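You operate a simulated robot arm through the tools that you are given. There is no shell and no other tool.

You run a simulated robot arm. Do the job below in one go: nothing can be reset, and whatever is moved stays where it is left.

Task
Form the black blank into a box, seal it and open the jig.
Fine: clamp it before you fold; the clamp and both levers end up.

Only the result counts: the job must be done as asked and must still hold three seconds after the hand-in. Knocking over, shifting, dropping, spilling or breaking anything else fails it. A push-on lid holds only when it is set on centred and level and pressed home; a screw cap is set on level and turned clockwise until tight. Flat cloth is picked up by pressing the open fingertips on it (5 to 10 N) and closing them slowly along it; thin cloth reads only 2 to 8 mm in the jaws.

Robot
A 6-joint arm with a four-finger gripper, fixed in place. Base frame: the origin is at the foot of the arm, x ahead of it, y to its left, z up. Readings come in mm, degrees, newtons and seconds.
With the tool pointing down near the work surface it reaches from about 640 to 740 mm from the base axis. Its first joint turns from -166.0 to 166.0 degrees. Payload 3.43 kg.
Tool frame: the origin (TCP) lies between the finger pads and is the grasp point; the fingertips stand 30 mm ahead of it; z points along the fingers, y is the line along which they close. The gripper opens to 120 mm. The gripper's body begins 85 mm behind the TCP.
Orientation is that of the tool frame in the base frame, as a unit quaternion [x, y, z, w]. With the fingers straight down and closing along the base's y, the tool's x points along the base's -x, its y along +y and its z along -z.

Tools
- The arm moves only by the tool arm_command. Its argument "rows" is a list of rows, each an object (a shift or turn left out is 0, a gripper value left out holds the last) with "linear": the shift along the base's x, y, z in mm, a list of three; "dr": the turn, a rotation vector about the base's x, y, z in degrees, a list of three; "gripper": the gripper command, from -1 (fully open) to 1 (shut), values between in proportion. In form: [{"linear": [dx, dy, dz], "dr": [rx, ry, rz], "gripper": gripper}, ...]. A call has 1 to 20 rows; each row is the pose to reach, as a shift and turn from the pose commanded when the call began. Rows are played at 5 a second. More than 50 mm and 8.6 degrees between two rows, or a gripper value outside its range, and nothing of the call is played. A pose out of reach is approached as far as the arm can. The call stops where the force on the tool passes 90 N (or 10 N more than at its start, if that is more) or the arm is blocked; 0.2 s more then pass. Each finger halts on what it meets, pressing with about 39 N; the grip force reading is that of the motor and also rises with nothing between the fingers. The clock runs only during rows and for 0.2 s after the last one: add rows that repeat a pose to give the fingers time. The reply holds the time, the measured pose of the TCP, the force on the tool along the base axes, the opening and the grip force, in the units named above and with some noise, with the torque about the TCP (base axes, N m) and any sound that the robot's microphone picked up, and new pictures: "views" is both (left out), scene, wrist or none.
- Cameras (640 x 400 px; columns grow to the right, rows downward): "scene" is fixed at [48.6, 652.5, 1554.9]; the picture's right is [-0.81, -0.59, 0.00], its down [-0.08, 0.11, -0.99] and it looks along [0.58, -0.80, -0.14] (base axes); focal length 338 px, centre (320, 200). "wrist" rides on the gripper at [71, -17, -120] in the tool frame; the picture's right is [0.23, 0.97, 0.00], its down [-0.81, 0.19, -0.55] and it looks along [-0.54, 0.13, 0.83] (tool axes); focal length 275 px, centre (320, 200). There is no depth. A picture from a camera that has moved, and an enlarged one, comes with that camera's place and axes in the base frame and with its lens. The place of the scene camera against the robot may be out by one fixed shift of up to 12 mm in any direction.
- slide_trunk(by): slides the trunk up (or, below 0, down) by that many mm; the arm rides with it, the base frame stays. It gives what a move gives, with no picture.
- enlarge(camera, box): a new picture of the part [left, top, right, bottom] of that camera's present view, enlarged. No time passes.
- hand_in(): hands the job in; it is judged then, once.

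Places have to be worked out from the pictures, the camera data and where the tool is seen. Open the gripper and draw the arm clear of the work before you hand the job in, unless the task says otherwise.

The tools are called after "Emit:" as a command line: name --argument value ..., lists and objects as JSON in quotes. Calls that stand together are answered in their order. arm_command: Moves the arm, as the interface text tells. Its arguments: {"type":"object","properties":{"rows":{"type":"array"},"views":{"type":"string","enum":["both","scene","wrist","none"]}},"required":["rows"]} The other tools are called the same way: slide_trunk (by) slides the trunk up or down; enlarge (camera, box) takes an enlarged picture of a part of a camera's view; hand_in () hands the job in.

At the start:

```text
time_s: 0.0
eef_pos: [534.2, 27.8, 1599.4]
orientation: [0.0, 1.0, 0.001, 0.0]
ft_force: [-0.3, -0.2, -0.2]
torque: [0.01, 0.0, -0.01]
opening: 120.4
grasp_force: 0.1
trunk travel left (down, up): [-425.0, 115.0]
```

scene: 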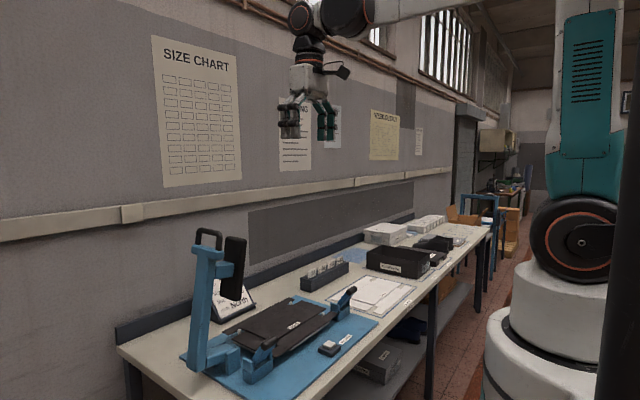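
wrist: 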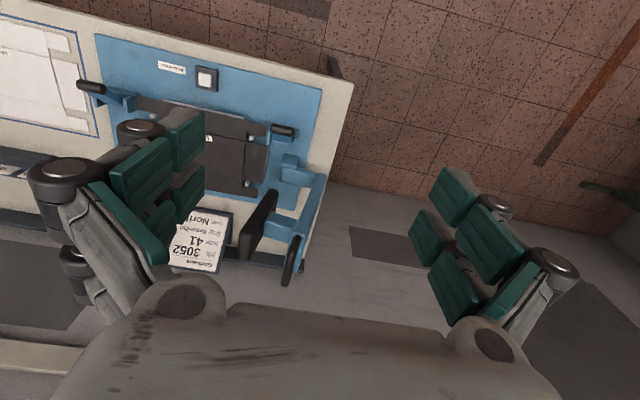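

I see a blue jig with a black blank on the bench; I'll enlarge the views to understand its parts before moving.

Emit:
enlarge --camera "scene" --box '[170, 215, 390, 400]'

Emit:
enlarge --camera "wrist" --box '[70, 40, 340, 290]'

Emit:
enlarge --camera "scene" --box '[290, 200, 500, 330]'

Emit:
enlarge --camera "scene" --box '[270, 80, 440, 180]'

```text
2.16 times, centred on (280, 308) of scene
camera zoom: at [48.6, 652.5, 1554.9], right [-0.81, -0.59, 0.0], down [-0.08, 0.11, -0.99], along [0.58, -0.8, -0.14], focal length 732 px, centre (406, -32)
```

zoom: 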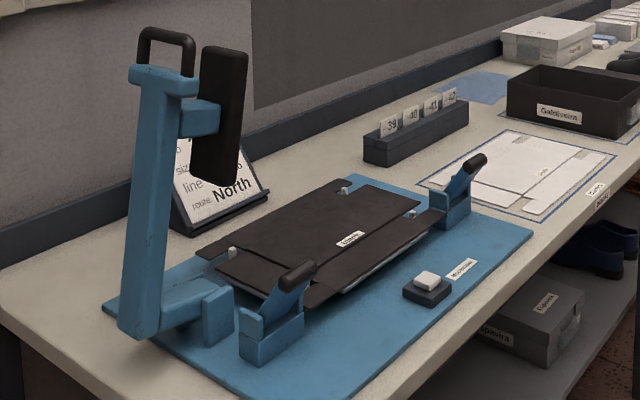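

```text
1.60 times, centred on (205, 165) of wrist
camera zoom: at [463.0, 9.9, 1719.5], right [-0.23, 0.97, 0.0], down [0.81, 0.19, 0.55], along [0.54, 0.13, -0.83], focal length 440 px, centre (504, 256)
```

zoom: 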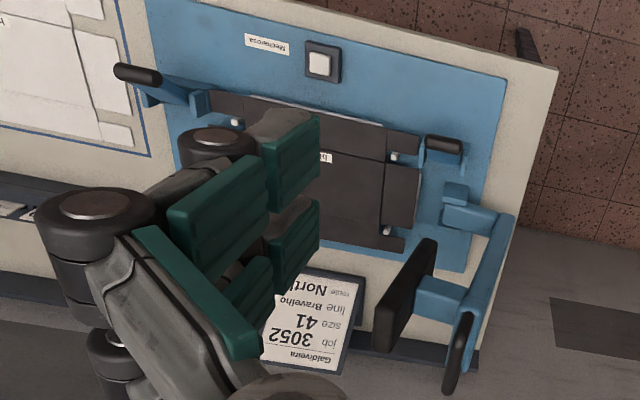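

```text
3.05 times, centred on (395, 265) of scene
camera zoom: at [48.6, 652.5, 1554.9], right [-0.81, -0.59, 0.0], down [-0.08, 0.11, -0.99], along [0.58, -0.8, -0.14], focal length 1031 px, centre (91, 2)
```

zoom: 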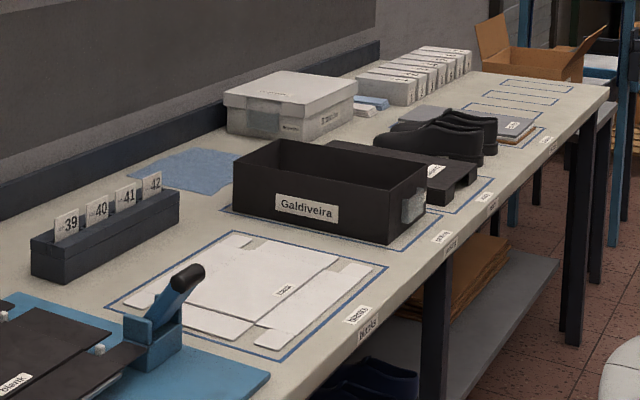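

```text
3.76 times, centred on (355, 130) of scene
camera zoom: at [48.6, 652.5, 1554.9], right [-0.81, -0.59, 0.0], down [-0.08, 0.11, -0.99], along [0.58, -0.8, -0.14], focal length 1274 px, centre (188, 464)
```

zoom: 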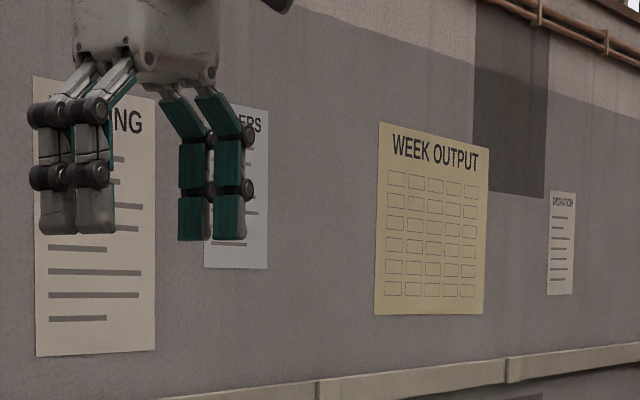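

From the two views I triangulate the button near (687,-280,869), the lever grips near (745,-30,970) and (745,-525,975), and the clamp handle near (895,53,1300). I'll move sideways for a clearer wrist view of the jig.

Emit:
arm_command --rows '[{"linear": [0, -50, 0]}, {"linear": [0, -100, 0]}, {"linear": [0, -150, 0]}, {"linear": [0, -200, 0]}, {"linear": [0, -250, 0]}, {"linear": [0, -300, 0]}, {"linear": [0, -300, 0]}]'

```text
time_s: 1.6
eef_pos: [534.5, -268.4, 1599.1]
orientation: [0.0, 1.0, -0.001, 0.0]
ft_force: [0.5, 0.1, 0.2]
torque: [-0.11, 0.02, 0.01]
opening: 119.9
grasp_force: 0.1
trunk travel left (down, up): [-425.0, 115.0]
camera wrist: at [463.6, -285.4, 1719.6], right [-0.23, 0.97, 0.0], down [0.81, 0.19, 0.55], along [0.54, 0.13, -0.83], focal length 275 px, centre (320, 200)
```

scene: 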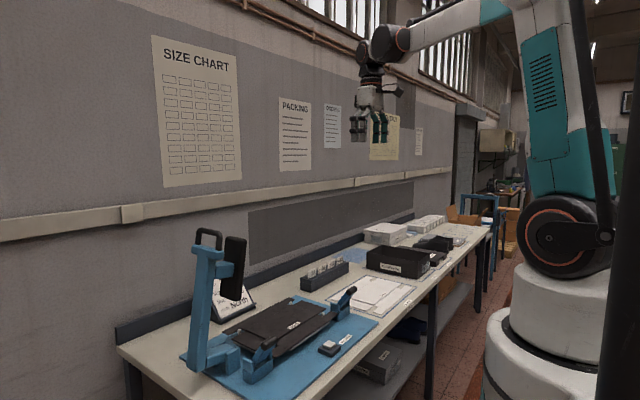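
wrist: 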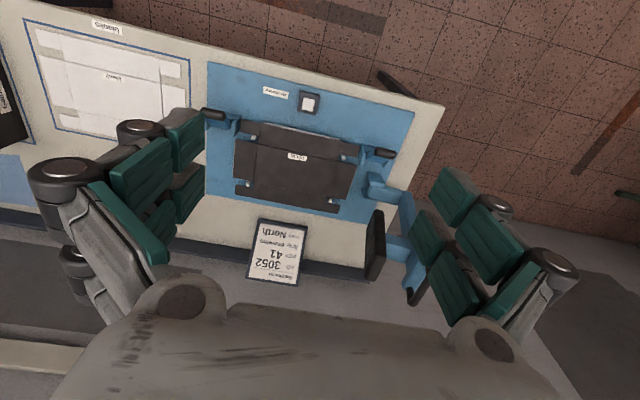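

Good view of the jig. I'll enlarge it.

Emit:
enlarge --camera "wrist" --box '[190, 60, 430, 300]'

Emit:
enlarge --camera "wrist" --box '[200, 80, 420, 220]'

Emit:
enlarge --camera "scene" --box '[210, 280, 390, 395]'

Emit:
enlarge --camera "scene" --box '[175, 220, 275, 385]'

```text
1.67 times, centred on (310, 180) of wrist
camera zoom: at [463.6, -285.4, 1719.6], right [-0.23, 0.97, 0.0], down [0.81, 0.19, 0.55], along [0.54, 0.13, -0.83], focal length 459 px, centre (337, 233)
```

zoom: 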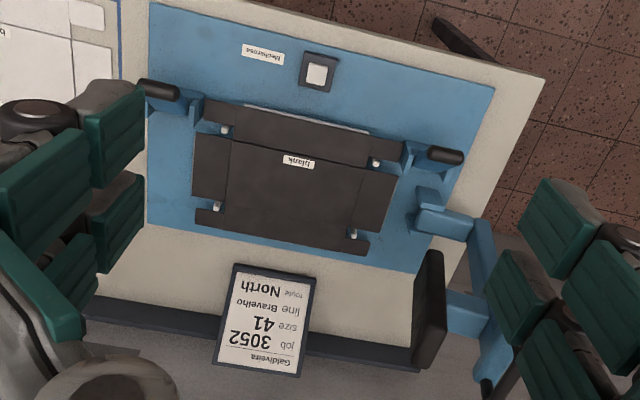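

```text
2.86 times, centred on (310, 150) of wrist
camera zoom: at [463.6, -285.4, 1719.6], right [-0.23, 0.97, 0.0], down [0.81, 0.19, 0.55], along [0.54, 0.13, -0.83], focal length 786 px, centre (349, 343)
```

zoom: 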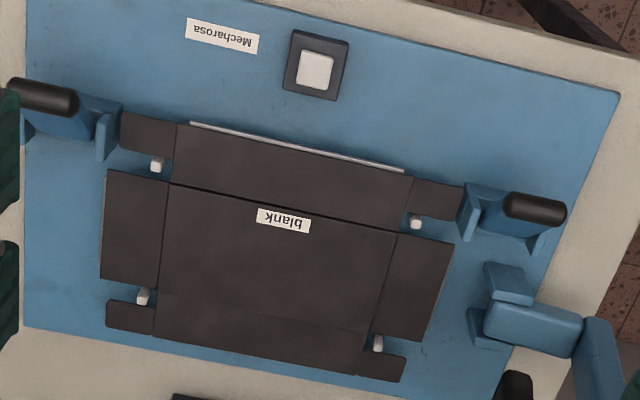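

```text
3.48 times, centred on (300, 338) of scene
camera zoom: at [48.6, 652.5, 1554.9], right [-0.81, -0.59, 0.0], down [-0.08, 0.11, -0.99], along [0.58, -0.8, -0.14], focal length 1177 px, centre (390, -278)
```

zoom: 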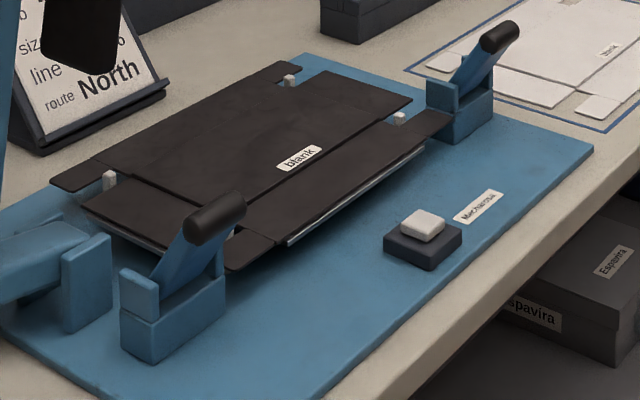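

```text
2.42 times, centred on (225, 302) of scene
camera zoom: at [48.6, 652.5, 1554.9], right [-0.81, -0.59, 0.0], down [-0.08, 0.11, -0.99], along [0.58, -0.8, -0.14], focal length 820 px, centre (550, -48)
```

zoom: 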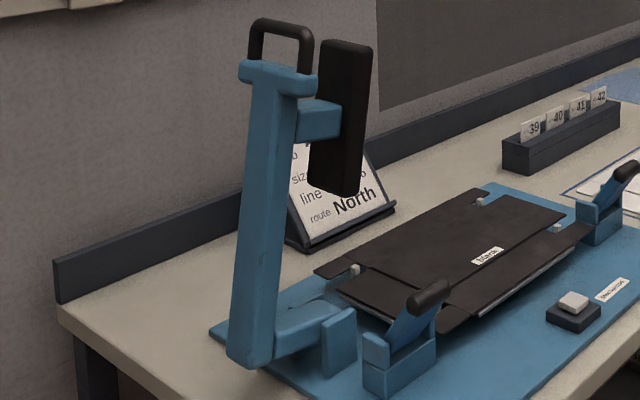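

The clamp is an L-arm hinged about an x-parallel axis near y≈0, so it should swing toward -y onto the blank. The lever grips lean toward the robot. I'll lower the trunk to gain reach over the bench and look closer.

Emit:
slide_trunk --by -200

Emit:
arm_command --rows '[{"linear": [0, 0, 0]}]'

```text
time_s: 3.8
eef_pos: [534.7, -269.9, 1399.7]
orientation: [0.0, 1.0, 0.0, 0.0]
ft_force: [0.6, 0.0, -0.2]
torque: [0.03, 0.0, -0.02]
opening: 120.0
grasp_force: 0.0
trunk travel left (down, up): [-225.0, 315.0]
```

```text
time_s: 4.2
eef_pos: [534.9, -269.0, 1398.2]
orientation: [0.0, 1.0, -0.001, 0.0]
ft_force: [-0.2, 0.7, 0.5]
torque: [0.0, -0.03, 0.0]
opening: 120.1
grasp_force: 0.0
trunk travel left (down, up): [-225.0, 315.0]
camera wrist: at [464.0, -287.2, 1519.1], right [-0.23, 0.97, 0.0], down [0.81, 0.19, 0.55], along [0.54, 0.13, -0.83], focal length 275 px, centre (320, 200)
```

scene: 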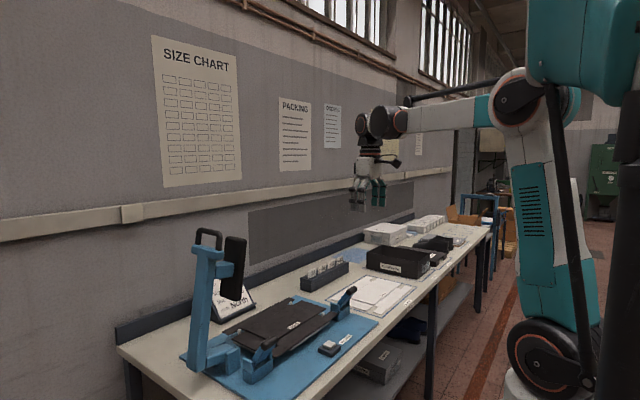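
wrist: 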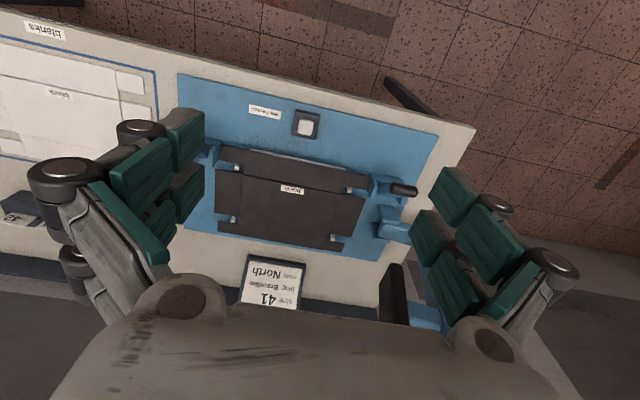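

Now I'll raise the tool and move over toward the clamp handle to locate it with the wrist camera.

Emit:
arm_command --rows '[{"linear": [0, 0, 45]}, {"linear": [0, 20, 90]}, {"linear": [30, 58, 95]}, {"linear": [60, 96, 95]}, {"linear": [90, 134, 95]}, {"linear": [120, 172, 95]}, {"linear": [150, 210, 95]}, {"linear": [180, 248, 95]}, {"linear": [210, 286, 95]}, {"linear": [240, 315, 95]}, {"linear": [280, 322, 95]}, {"linear": [280, 322, 95]}]'

```text
time_s: 6.8
eef_pos: [780.6, 52.1, 1461.0]
orientation: [0.0, 1.0, -0.001, -0.001]
ft_force: [1.6, 0.7, -1.4]
torque: [-0.07, 0.13, 0.02]
opening: 119.7
grasp_force: 0.1
out of reach, approached as far as the arm can: row 10, 11, 12
trunk travel left (down, up): [-225.0, 315.0]
camera wrist: at [709.1, 34.2, 1582.2], right [-0.23, 0.97, 0.0], down [0.81, 0.19, 0.55], along [0.54, 0.13, -0.83], focal length 275 px, centre (320, 200)
```

scene: 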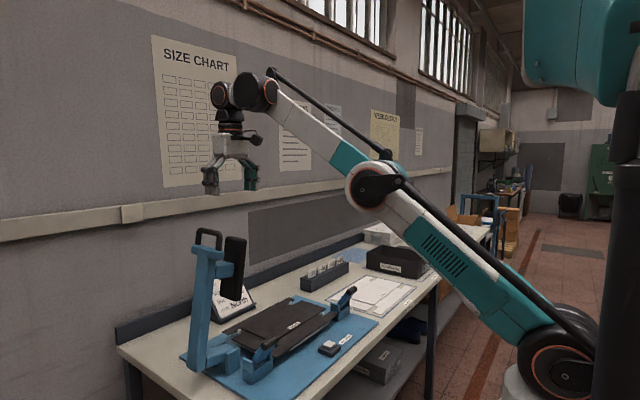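
wrist: 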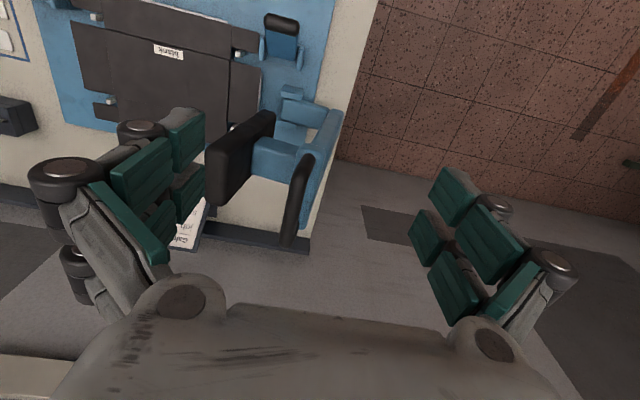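

The arm is near full stretch; the handle bar runs along x from about 845 to 966 at y≈51, z≈1300. I'll tilt the tool forward 30° for extra reach and come near the bar.

Emit:
arm_command --rows '[{"linear": [-30, 0, -10], "dr": [0, -7.5, 0]}, {"linear": [-30, 0, -40], "dr": [0, -15, 0]}, {"linear": [-20, -2, -70], "dr": [0, -22.5, 0]}, {"linear": [-10, -2, -90], "dr": [0, -30, 0]}, {"linear": [-5, -2, -100], "dr": [0, -30, 0]}, {"linear": [-5, -2, -100], "dr": [0, -30, 0]}]'

```text
time_s: 8.2
eef_pos: [770.5, 48.3, 1362.4]
orientation: [0.0, 0.966, 0.0, 0.258]
ft_force: [0.1, -0.4, 0.9]
torque: [0.01, 0.02, -0.01]
opening: 119.8
grasp_force: 0.1
trunk travel left (down, up): [-225.0, 315.0]
camera wrist: at [648.9, 30.3, 1430.5], right [-0.2, 0.97, -0.12], down [0.43, 0.19, 0.88], along [0.88, 0.13, -0.45], focal length 275 px, centre (320, 200)
```

scene: 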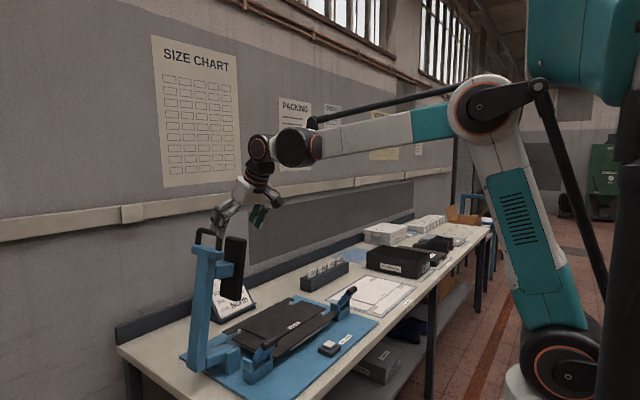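
wrist: 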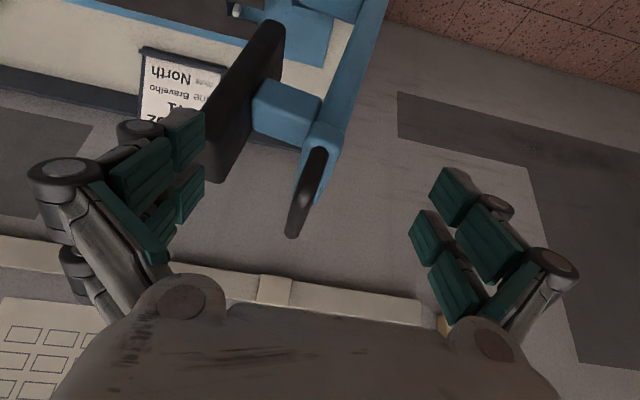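

The commanded base is the clamped pose. Let me enlarge to locate the handle bar precisely.

Emit:
enlarge --camera "wrist" --box '[200, 90, 420, 250]'

Emit:
enlarge --camera "scene" --box '[180, 190, 290, 300]'

```text
2.50 times, centred on (310, 170) of wrist
camera zoom: at [648.9, 30.3, 1430.5], right [-0.2, 0.97, -0.12], down [0.43, 0.19, 0.88], along [0.88, 0.13, -0.45], focal length 688 px, centre (345, 275)
```

zoom: 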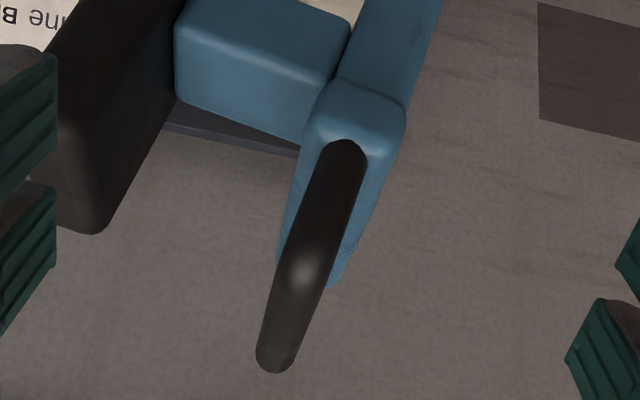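

```text
3.64 times, centred on (235, 245) of scene
camera zoom: at [48.6, 652.5, 1554.9], right [-0.81, -0.59, 0.0], down [-0.08, 0.11, -0.99], along [0.58, -0.8, -0.14], focal length 1230 px, centre (629, 36)
```

zoom: 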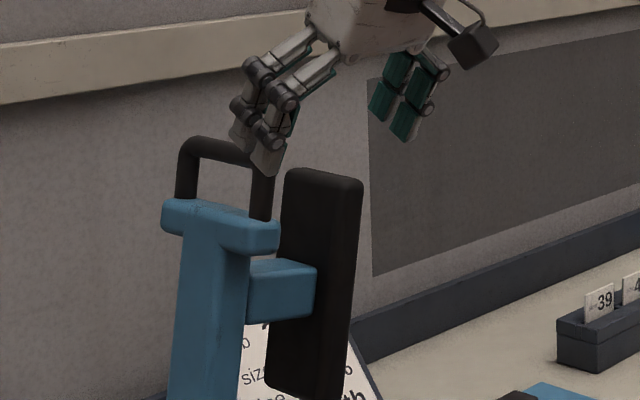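

The bar top runs x≈846–942 at y≈48, z≈1320. I'll partly close the fingers to 60 mm and move to straddle the bar near x≈870.

Emit:
arm_command --rows '[{"linear": [20, 0, 0], "gripper": 0}, {"linear": [45, 0, 0], "gripper": 0}, {"linear": [70, 0, 0], "gripper": 0}, {"linear": [85, 0, -12], "gripper": 0}, {"linear": [93, 0, -30], "gripper": 0}, {"linear": [102, 0, -46], "gripper": 0}, {"linear": [102, 0, -46], "gripper": 0}]'

```text
time_s: 9.8
eef_pos: [872.5, 48.8, 1315.8]
orientation: [0.0, 0.966, 0.0, 0.258]
ft_force: [-0.1, 0.1, 0.0]
torque: [0.0, 0.04, 0.02]
opening: 60.3
grasp_force: 0.0
trunk travel left (down, up): [-225.0, 315.0]
camera wrist: at [750.1, 30.2, 1384.9], right [-0.2, 0.97, -0.12], down [0.43, 0.19, 0.88], along [0.88, 0.13, -0.45], focal length 275 px, centre (320, 200)
```

scene: 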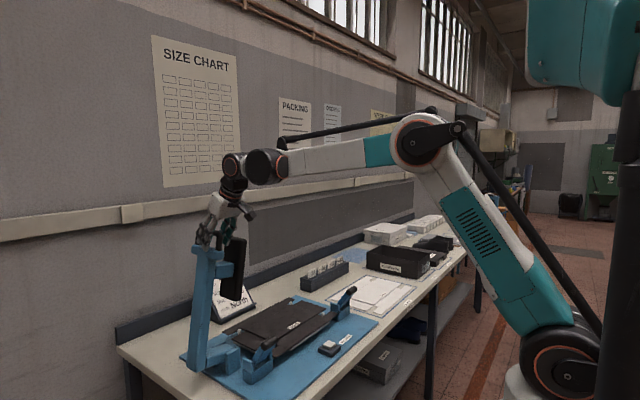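
wrist: 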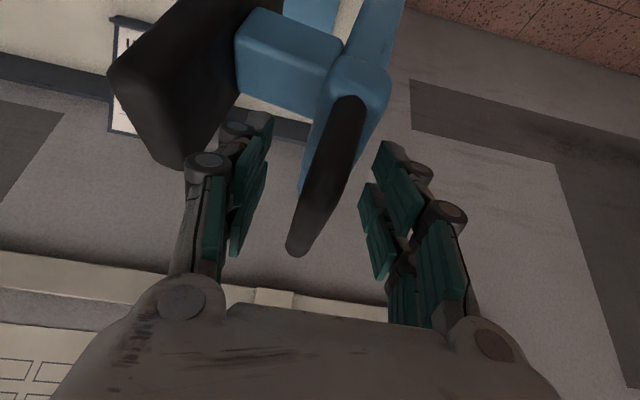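

The bar lies between the fingers at the TCP. I close the gripper on it.

Emit:
arm_command --rows '[{"gripper": 0.4}, {"gripper": 0.7}, {"gripper": 1}, {"gripper": 1}, {"gripper": 1}]'

```text
time_s: 11.0
eef_pos: [870.7, 49.6, 1316.9]
orientation: [0.0, 0.966, 0.0, 0.258]
ft_force: [1.4, 9.0, 4.8]
torque: [2.98, 0.25, -1.14]
opening: 34.2
grasp_force: 44.7
trunk travel left (down, up): [-225.0, 315.0]
camera wrist: at [749.7, 31.8, 1385.2], right [-0.2, 0.97, -0.11], down [0.43, 0.19, 0.88], along [0.88, 0.13, -0.45], focal length 275 px, centre (320, 200)
```

scene: 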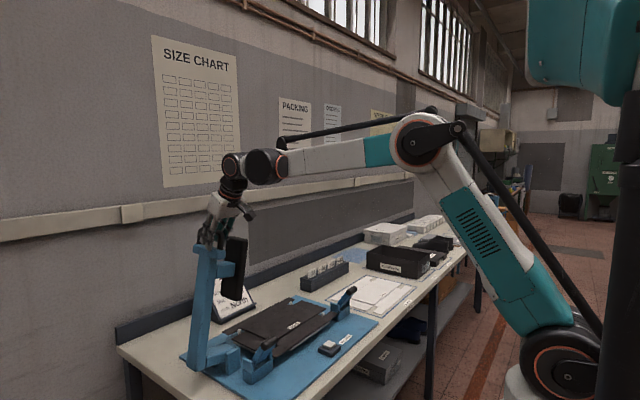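
wrist: 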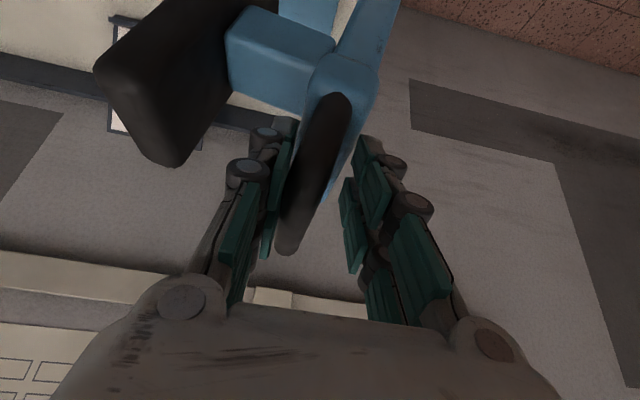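

The opening stopped at 34 mm, so the fingertips are on the blue crosspiece rather than the bar. I'll open, back off 20 mm along the tool axis, recentre and close again.

Emit:
arm_command --rows '[{"gripper": 0.1}, {"gripper": 0}, {"linear": [-6, -3, 10], "gripper": 0}, {"linear": [-11, -3, 19], "gripper": 0}, {"linear": [-11, -3, 19], "gripper": 0.6}, {"linear": [-11, -3, 19], "gripper": 1}, {"linear": [-11, -3, 19], "gripper": 1}, {"linear": [-11, -3, 19], "gripper": 1}]'

Emit:
enlarge --camera "wrist" --box '[200, 90, 420, 250]'

Emit:
enlarge --camera "scene" --box '[180, 190, 290, 300]'

```text
time_s: 12.8
eef_pos: [861.5, 46.6, 1336.6]
orientation: [0.001, 0.966, 0.0, 0.26]
ft_force: [1.2, 4.4, 4.8]
torque: [1.37, 0.06, -1.64]
opening: 21.0
grasp_force: 45.0
trunk travel left (down, up): [-225.0, 315.0]
camera wrist: at [739.6, 28.8, 1404.4], right [-0.2, 0.97, -0.11], down [0.43, 0.19, 0.88], along [0.88, 0.13, -0.45], focal length 275 px, centre (320, 200)
```

scene: 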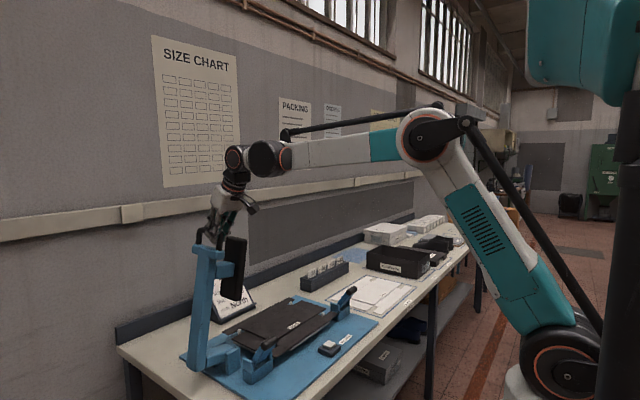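
wrist: 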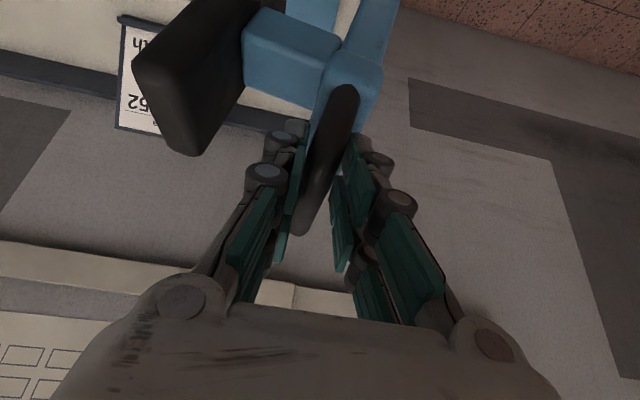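

```text
2.50 times, centred on (310, 170) of wrist
camera zoom: at [739.6, 28.8, 1404.4], right [-0.2, 0.97, -0.11], down [0.43, 0.19, 0.88], along [0.88, 0.13, -0.45], focal length 688 px, centre (345, 275)
```

zoom: 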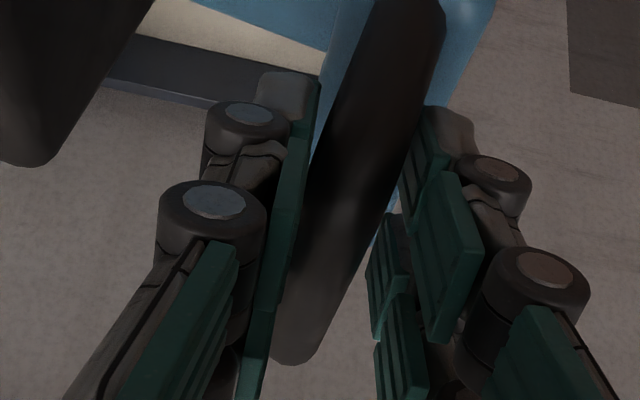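

```text
3.64 times, centred on (235, 245) of scene
camera zoom: at [48.6, 652.5, 1554.9], right [-0.81, -0.59, 0.0], down [-0.08, 0.11, -0.99], along [0.58, -0.8, -0.14], focal length 1230 px, centre (629, 36)
```

zoom: 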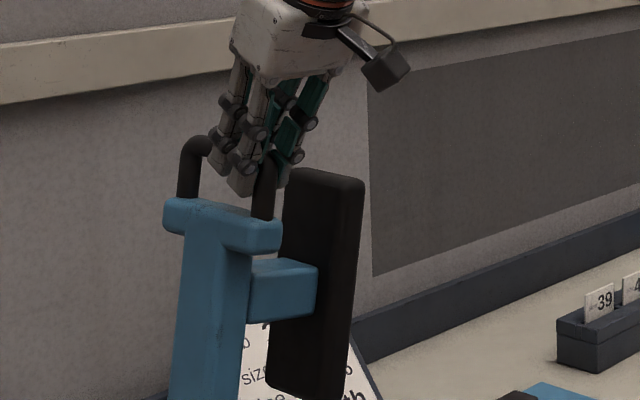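

The bar is gripped (21 mm). I'll begin swinging the clamp toward -y along an arc about the estimated hinge (y≈0, z≈900), watching the force.

Emit:
arm_command --rows '[{"linear": [0, -18, 1.5]}, {"linear": [0, -36.6, 2.6]}, {"linear": [0, -55, 2.4]}, {"linear": [0, -73.3, 1.9]}]'

```text
time_s: 13.8
eef_pos: [861.4, -30.5, 1336.6]
orientation: [0.0, 0.966, -0.001, 0.259]
ft_force: [12.1, 1.7, 22.8]
torque: [1.94, 1.08, -1.23]
opening: 26.6
grasp_force: 45.6
trunk travel left (down, up): [-225.0, 315.0]
camera wrist: at [739.9, -47.5, 1405.7], right [-0.2, 0.97, -0.12], down [0.42, 0.19, 0.88], along [0.88, 0.13, -0.45], focal length 275 px, centre (320, 200)
```

scene: 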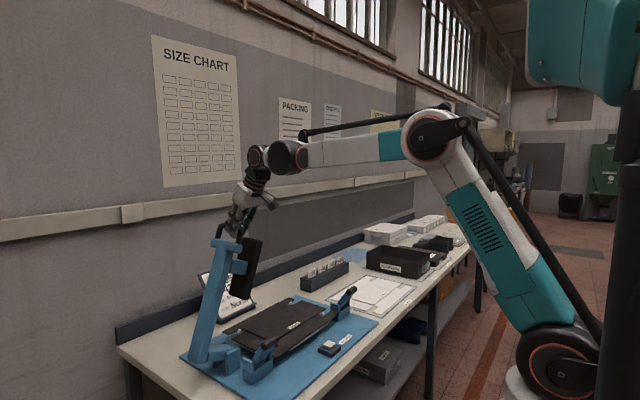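
wrist: 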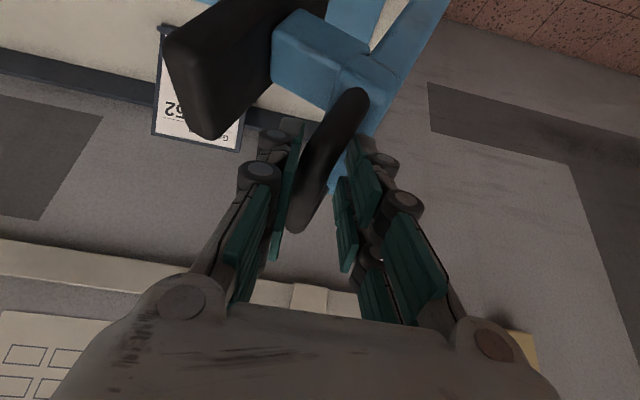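

The clamp moves easily, but the pads overlap the near leg of the loop. I'll loosen while keeping the bar caged, shift to the loop's middle, tilt the tool with the clamp, and regrip.

Emit:
arm_command --rows '[{"gripper": 0.3}, {"linear": [10, -2, 0], "dr": [5, 0, 0], "gripper": 0.25}, {"linear": [20, -4, 0], "dr": [10, 0, 0], "gripper": 0.25}, {"linear": [24, -4, 0], "dr": [10, 0, 0], "gripper": 0.25}, {"linear": [24, -4, 0], "dr": [10, 0, 0], "gripper": 0.7}, {"linear": [24, -4, 0], "dr": [10, 0, 0], "gripper": 1}, {"linear": [24, -4, 0], "dr": [10, 0, 0], "gripper": 1}]'

Emit:
enlarge --camera "scene" --box '[180, 190, 290, 300]'

```text
time_s: 15.4
eef_pos: [886.0, -32.1, 1336.3]
orientation: [0.022, 0.962, 0.084, 0.257]
ft_force: [0.6, 0.7, -1.4]
torque: [0.03, -0.07, 0.2]
opening: 17.3
grasp_force: 44.9
trunk travel left (down, up): [-225.0, 315.0]
camera wrist: at [763.7, -61.8, 1401.3], right [-0.2, 0.98, 0.06], down [0.43, 0.04, 0.9], along [0.88, 0.2, -0.42], focal length 275 px, centre (320, 200)
```

scene: 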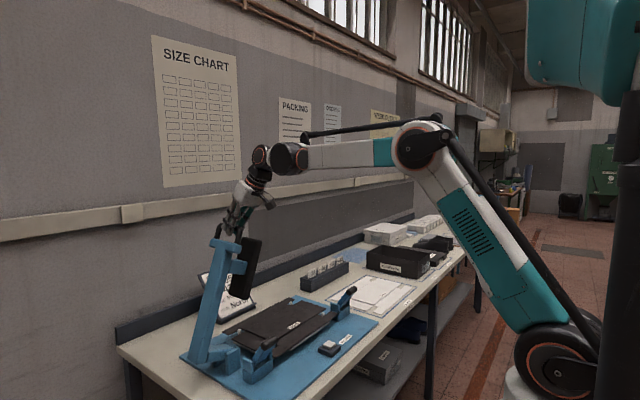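
wrist: 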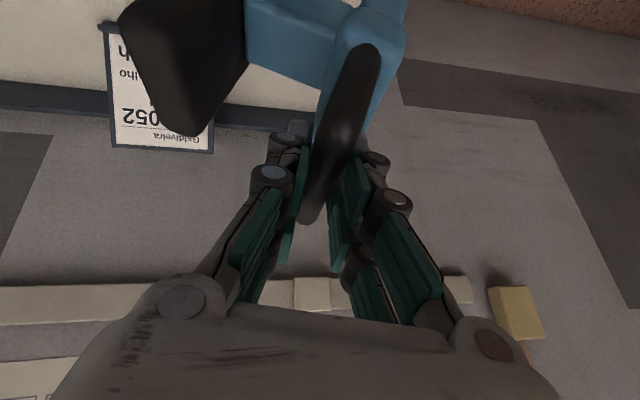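

```text
3.64 times, centred on (235, 245) of scene
camera zoom: at [48.6, 652.5, 1554.9], right [-0.81, -0.59, 0.0], down [-0.08, 0.11, -0.99], along [0.58, -0.8, -0.14], focal length 1230 px, centre (629, 36)
```

zoom: 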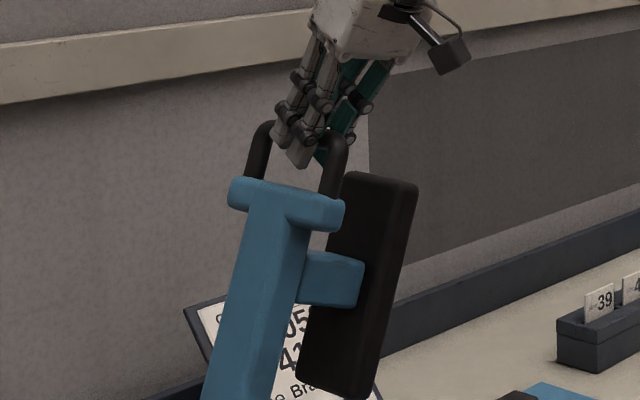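

The clamp is held by friction and the bar is well gripped (17 mm, forces near zero). I continue the swing, turning the tool with it.

Emit:
arm_command --rows '[{"linear": [0, -19, -1.5], "dr": [2.5, 0, 0]}, {"linear": [0, -37.9, -4.4], "dr": [5, 0, 0]}, {"linear": [0, -56.6, -8], "dr": [7.5, 0, 0]}, {"linear": [0, -75.2, -12], "dr": [10, 0, 0]}, {"linear": [0, -93.5, -17.3], "dr": [12.5, 0, 0]}, {"linear": [0, -111.8, -22.9], "dr": [15, 0, 0]}]' --views "scene"

```text
time_s: 16.8
eef_pos: [886.2, -140.5, 1313.0]
orientation: [0.054, 0.944, 0.209, 0.251]
ft_force: [-17.6, 12.6, -40.8]
torque: [-0.33, 1.74, 0.64]
opening: 17.3
grasp_force: 45.5
trunk travel left (down, up): [-225.0, 315.0]
```

scene: 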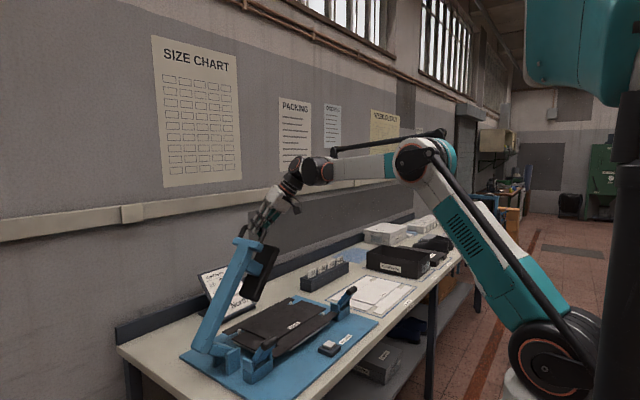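

There's about 43 N radial tension, so the true hinge is a bit farther along +y than assumed. I'll move inward a few mm to learn the compliance.

Emit:
arm_command --rows '[{"linear": [0, 0.7, -2]}, {"linear": [0, 1.3, -4]}]' --views "none"

```text
time_s: 17.4
eef_pos: [886.5, -144.0, 1312.4]
orientation: [0.058, 0.943, 0.209, 0.253]
ft_force: [-4.2, 2.9, -11.5]
torque: [0.11, 0.67, 0.65]
opening: 17.5
grasp_force: 45.0
trunk travel left (down, up): [-225.0, 315.0]
```

The stiffness is about 7 N/mm and the tension is mostly gone; the fitted hinge is near (y 14, z 925). I continue another 10° with the corrected arc.

Emit:
arm_command --rows '[{"linear": [0, -16, -8.5], "dr": [2.5, 0, 0]}, {"linear": [0, -32.3, -16.5], "dr": [5, 0, 0]}, {"linear": [0, -48, -25], "dr": [7.5, 0, 0]}, {"linear": [0, -63.6, -34.3], "dr": [10, 0, 0]}]' --views "none"

```text
time_s: 18.4
eef_pos: [885.2, -211.0, 1276.9]
orientation: [0.081, 0.92, 0.291, 0.25]
ft_force: [25.3, -27.1, 39.6]
torque: [-0.26, -0.92, -0.4]
opening: 17.4
grasp_force: 45.0
trunk travel left (down, up): [-225.0, 315.0]
```

Now the force is compressive (~48 N outward), so I ease outward by about 6 mm and check.

Emit:
arm_command --rows '[{"linear": [0, -1.7, 2.6]}, {"linear": [0, -3.2, 5.1]}]' --views "both"

```text
time_s: 19.0
eef_pos: [885.4, -209.9, 1279.5]
orientation: [0.077, 0.922, 0.29, 0.246]
ft_force: [13.2, -9.3, 11.3]
torque: [-0.14, -1.24, -0.81]
opening: 17.4
grasp_force: 45.1
trunk travel left (down, up): [-225.0, 315.0]
camera wrist: at [763.8, -263.4, 1326.5], right [-0.2, 0.86, 0.46], down [0.43, -0.35, 0.83], along [0.88, 0.37, -0.3], focal length 275 px, centre (320, 200)
```

scene: 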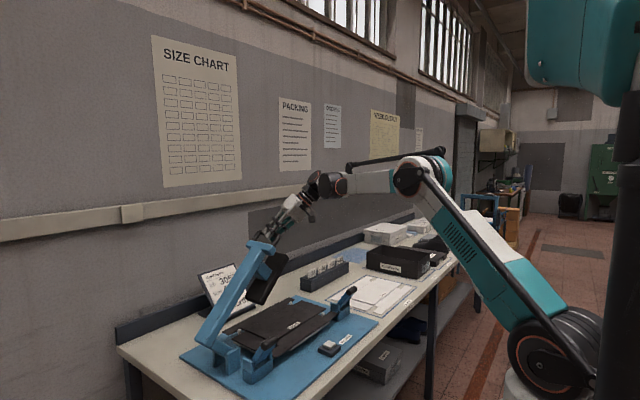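
wrist: 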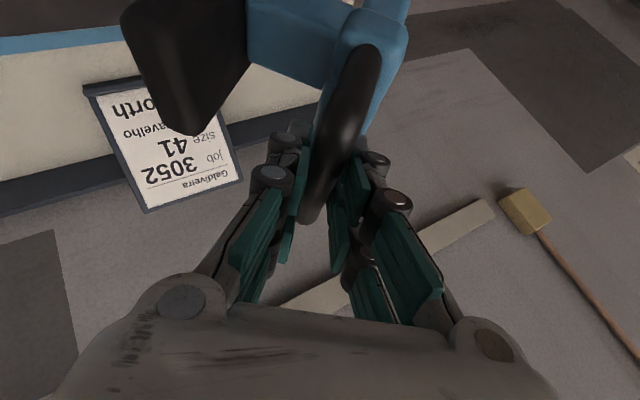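

Forces are small again. I continue in 5° increments with force checks.

Emit:
arm_command --rows '[{"linear": [0, -17, -9], "dr": [2.5, 0, 0]}, {"linear": [0, -33.5, -19.1], "dr": [5, 0, 0]}]' --views "none"

```text
time_s: 19.6
eef_pos: [885.0, -241.2, 1259.0]
orientation: [0.087, 0.909, 0.331, 0.239]
ft_force: [-1.5, 9.7, -17.9]
torque: [-0.01, 0.7, 0.86]
opening: 17.2
grasp_force: 45.0
trunk travel left (down, up): [-225.0, 315.0]
```

Emit:
arm_command --rows '[{"linear": [0, -14, -13], "dr": [2.5, 0, 0]}, {"linear": [0, -28.7, -25.7], "dr": [5, 0, 0]}]' --views "none"

```text
time_s: 20.2
eef_pos: [885.5, -271.2, 1236.0]
orientation: [0.099, 0.893, 0.369, 0.238]
ft_force: [-9.6, 8.0, -15.7]
torque: [-0.36, 1.04, 1.19]
opening: 17.4
grasp_force: 45.0
trunk travel left (down, up): [-225.0, 315.0]
```

I now hold the tool orientation fixed (45° tilt) to keep the hand clear of the far lever, letting the bar turn in the fingers.

Emit:
arm_command --rows '[{"linear": [0, -12, -13.5]}, {"linear": [0, -25.6, -26.4]}, {"linear": [0, -38, -39.5]}, {"linear": [0, -50.2, -53.4]}]' --views "both"

```text
time_s: 21.2
eef_pos: [885.0, -322.1, 1181.9]
orientation: [0.099, 0.892, 0.369, 0.24]
ft_force: [-1.2, -3.5, -0.8]
torque: [-0.1, 0.57, 0.88]
opening: 17.6
grasp_force: 45.2
trunk travel left (down, up): [-225.0, 315.0]
camera wrist: at [763.6, -384.8, 1219.2], right [-0.2, 0.77, 0.61], down [0.43, -0.49, 0.76], along [0.88, 0.41, -0.23], focal length 275 px, centre (320, 200)
```

scene: 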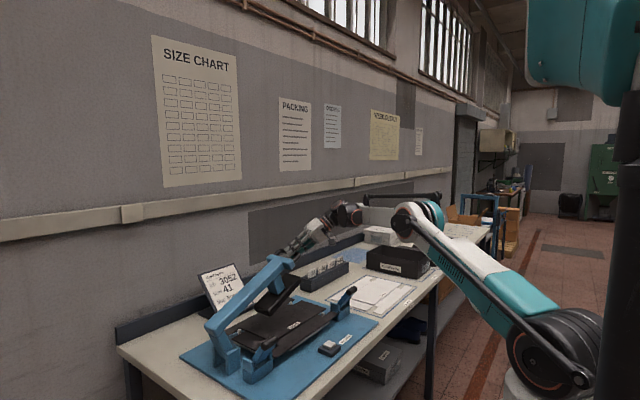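
wrist: 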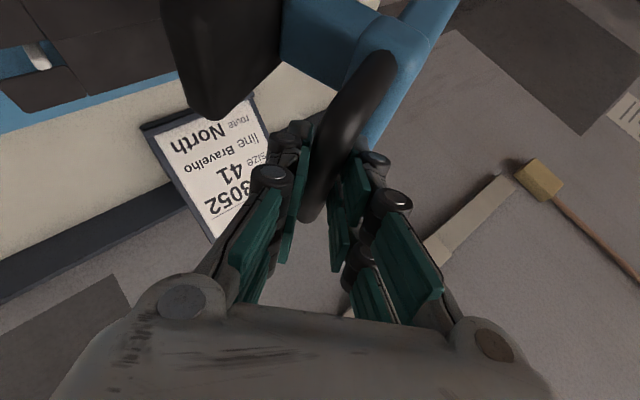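

Forces are near zero. I continue the swing by another 10–12°.

Emit:
arm_command --rows '[{"linear": [0, -11.5, -14.5]}, {"linear": [0, -22.3, -29]}, {"linear": [0, -32.5, -44.5]}, {"linear": [0, -41.8, -59.9]}]' --views "none"

```text
time_s: 22.2
eef_pos: [885.9, -362.6, 1122.1]
orientation: [0.098, 0.893, 0.369, 0.238]
ft_force: [3.4, 3.4, -5.5]
torque: [-0.11, 0.63, 1.18]
opening: 17.8
grasp_force: 45.0
trunk travel left (down, up): [-225.0, 315.0]
```

Emit:
arm_command --rows '[{"linear": [0, -8.8, -16]}, {"linear": [0, -16.5, -32.5]}, {"linear": [0, -23.8, -49]}, {"linear": [0, -30.5, -66.2]}]' --views "both"

```text
time_s: 23.1
eef_pos: [877.0, -385.9, 1068.2]
orientation: [0.108, 0.891, 0.365, 0.249]
ft_force: [49.3, -20.7, 2.5]
torque: [-0.18, -1.64, -1.26]
opening: 18.1
grasp_force: 45.2
out of reach, approached as far as the arm can: row 2, 3, 4
trunk travel left (down, up): [-225.0, 315.0]
stopped in row 4: the force on the tool passed its limit at 96 N (the readings are from after the stop); the commanded pose is now the measured one
camera wrist: at [754.5, -443.0, 1104.6], right [-0.19, 0.78, 0.6], down [0.41, -0.5, 0.77], along [0.89, 0.39, -0.22], focal length 275 px, centre (320, 200)
```

scene: 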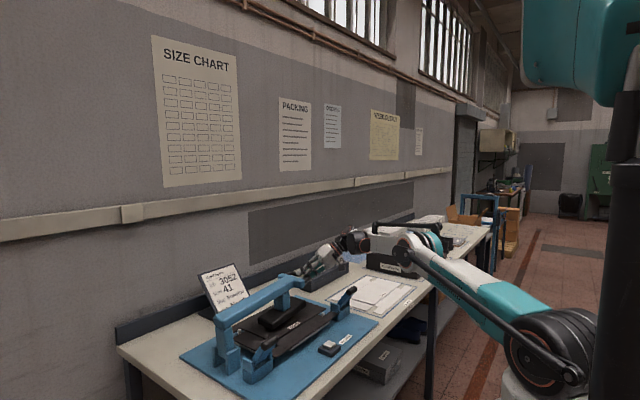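
wrist: 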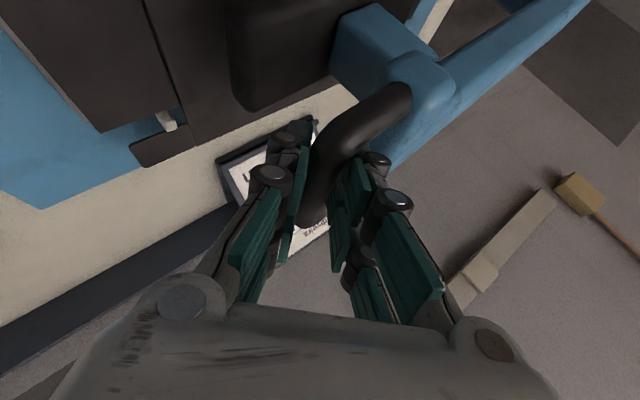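

The arm ran out of reach because of the sideways tilt. The clamp is nearly down; I'll turn the tool back about x while holding the bar, which brings the wrist closer.

Emit:
arm_command --rows '[{"linear": [0, 1.6, 1.5], "dr": [-7, 0, 0]}, {"linear": [0, 3.4, 2.8], "dr": [-14, 0, 0]}, {"linear": [0, 5.4, 3.8], "dr": [-21, 0, 0]}, {"linear": [0, 7.5, 4.6], "dr": [-28, 0, 0]}, {"linear": [0, 9.6, 5], "dr": [-35, 0, 0]}]' --views "both"

```text
time_s: 24.2
eef_pos: [878.8, -382.4, 1076.0]
orientation: [0.04, 0.954, 0.121, 0.271]
ft_force: [41.1, -20.9, 3.1]
torque: [0.08, -1.05, -0.48]
opening: 18.8
grasp_force: 45.1
trunk travel left (down, up): [-225.0, 315.0]
stopped in row 5: the force on the tool passed its limit at 93 N (the readings are from after the stop); the commanded pose is now the measured one
camera wrist: at [755.3, -412.9, 1133.5], right [-0.18, 0.97, 0.13], down [0.4, -0.05, 0.92], along [0.9, 0.22, -0.38], focal length 275 px, centre (320, 200)
```

scene: 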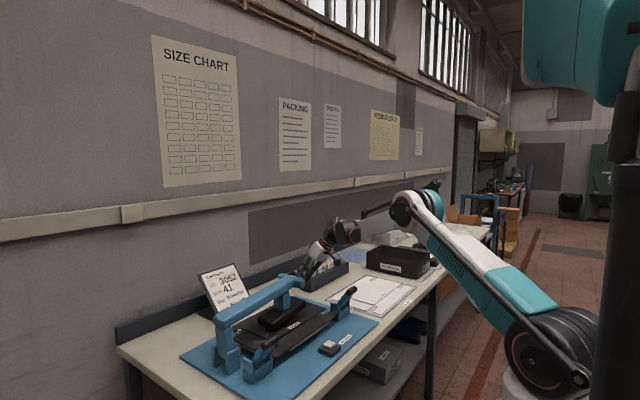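
wrist: 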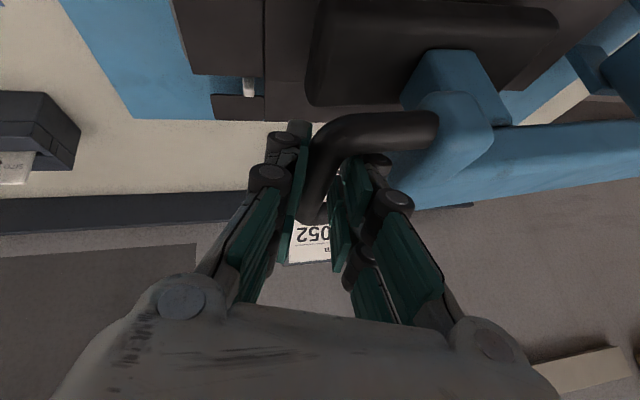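

The tool is now nearly upright with spare reach. I relax the side load by shifting +x and slightly -y.

Emit:
arm_command --rows '[{"linear": [3, -1.5, 0]}, {"linear": [6, -3, 0]}]' --views "none"

```text
time_s: 24.8
eef_pos: [879.5, -380.4, 1076.7]
orientation: [0.038, 0.955, 0.122, 0.267]
ft_force: [-3.1, -1.0, -5.6]
torque: [0.01, 0.29, -0.28]
opening: 18.5
grasp_force: 44.4
trunk travel left (down, up): [-225.0, 315.0]
```

Emit:
arm_command --rows '[{"linear": [0, -6.3, -17]}, {"linear": [0, -12, -34.7]}]' --views "scene"

Emit:
enlarge --camera "scene" --box '[190, 240, 390, 390]'

```text
time_s: 25.4
eef_pos: [879.3, -391.0, 1043.0]
orientation: [0.038, 0.955, 0.122, 0.269]
ft_force: [-5.2, -4.3, -2.6]
torque: [0.51, -0.37, 1.78]
opening: 18.0
grasp_force: 45.3
trunk travel left (down, up): [-225.0, 315.0]
```

scene: 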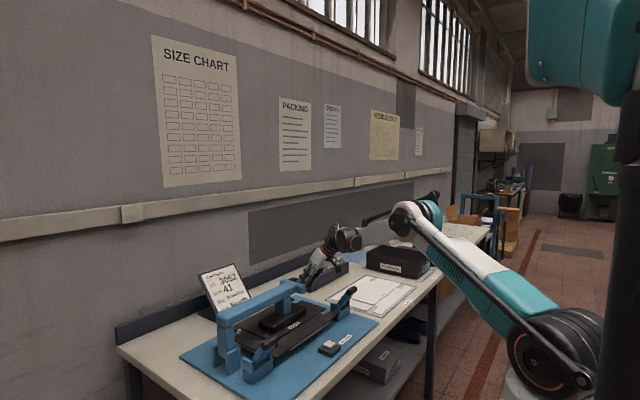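

```text
2.67 times, centred on (290, 315) of scene
camera zoom: at [48.6, 652.5, 1554.9], right [-0.81, -0.59, 0.0], down [-0.08, 0.11, -0.99], along [0.58, -0.8, -0.14], focal length 902 px, centre (400, -107)
```

zoom: 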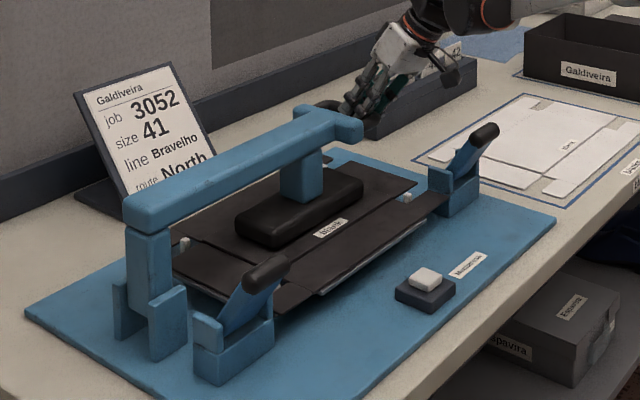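

The pad is almost flat on the blank. I press down in small steps until contact force shows.

Emit:
arm_command --rows '[{"linear": [0, -2, -8]}, {"linear": [0, -4, -16]}, {"linear": [0, -5.5, -24]}]' --views "scene"

Emit:
enlarge --camera "scene" --box '[190, 240, 390, 390]'

```text
time_s: 26.0
eef_pos: [879.5, -392.0, 1041.2]
orientation: [0.04, 0.952, 0.124, 0.276]
ft_force: [-8.9, 2.2, 41.4]
torque: [0.76, 2.69, 1.69]
opening: 17.9
grasp_force: 44.9
trunk travel left (down, up): [-225.0, 315.0]
stopped in row 3: the force on the tool passed its limit at 101 N (the readings are from after the stop); the commanded pose is now the measured one
```

scene: 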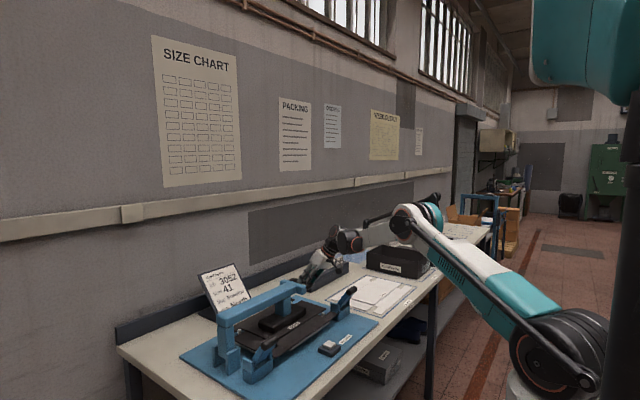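

```text
2.67 times, centred on (290, 315) of scene
camera zoom: at [48.6, 652.5, 1554.9], right [-0.81, -0.59, 0.0], down [-0.08, 0.11, -0.99], along [0.58, -0.8, -0.14], focal length 902 px, centre (400, -107)
```

zoom: 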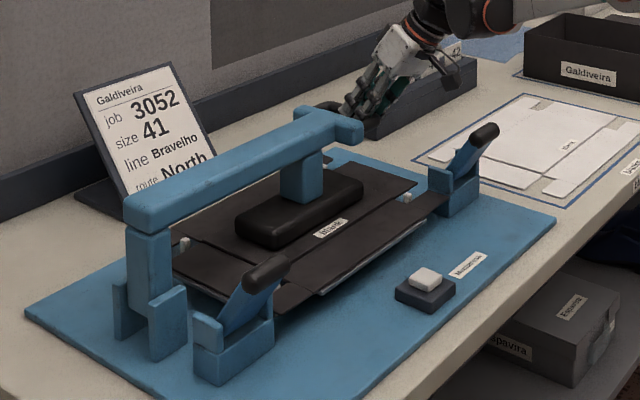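

The clamp hit its stop with the pad on the blank (101 N peak). I open the fingers and withdraw along the tool axis.

Emit:
arm_command --rows '[{"linear": [0, 0, 0], "gripper": 0.5}, {"linear": [0, 0, 0], "gripper": 0.4}, {"linear": [-10, 0, 18], "gripper": 0.4}, {"linear": [-22, 0, 38], "gripper": 0.4}, {"linear": [-40, 0, 75], "gripper": 0.4}, {"linear": [-60, 0, 115], "gripper": 0.4}, {"linear": [-75, 0, 150], "gripper": 0.4}]'

Emit:
enlarge --camera "scene" --box '[190, 240, 390, 390]'

```text
time_s: 27.1
eef_pos: [855.9, -396.7, 1080.0]
orientation: [0.041, 0.95, 0.124, 0.282]
ft_force: [-4.2, -2.0, 1.8]
torque: [0.11, -0.12, 0.02]
opening: 36.2
grasp_force: 0.5
trunk travel left (down, up): [-225.0, 315.0]
stopped in row 5: the force on the tool passed its limit at 104 N (the readings are from after the stop); the commanded pose is now the measured one
camera wrist: at [729.6, -428.9, 1135.0], right [-0.18, 0.97, 0.13], down [0.38, -0.05, 0.92], along [0.91, 0.22, -0.36], focal length 275 px, centre (320, 200)
```

scene: 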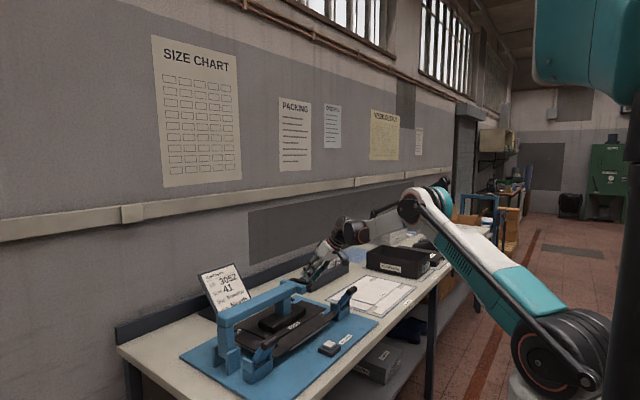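
wrist: 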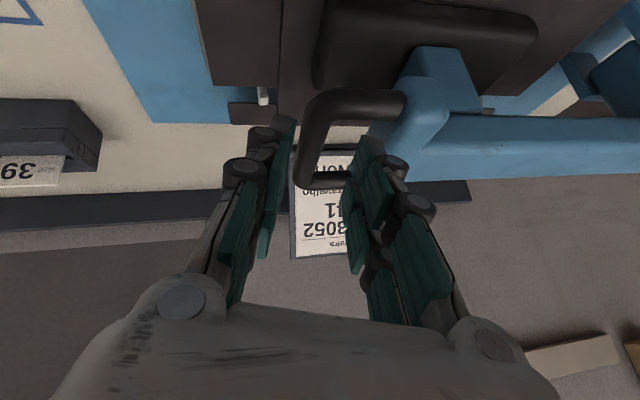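

```text
2.67 times, centred on (290, 315) of scene
camera zoom: at [48.6, 652.5, 1554.9], right [-0.81, -0.59, 0.0], down [-0.08, 0.11, -0.99], along [0.58, -0.8, -0.14], focal length 902 px, centre (400, -107)
```

zoom: 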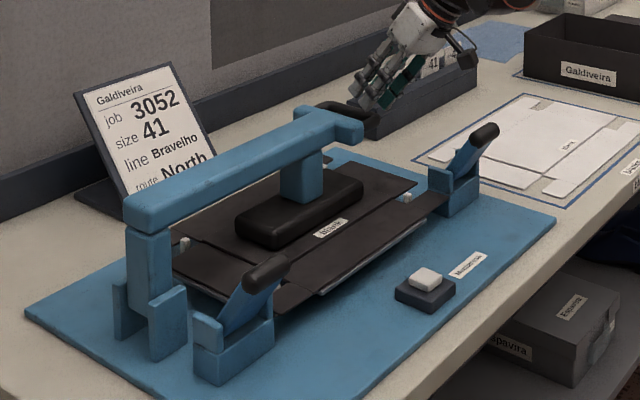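

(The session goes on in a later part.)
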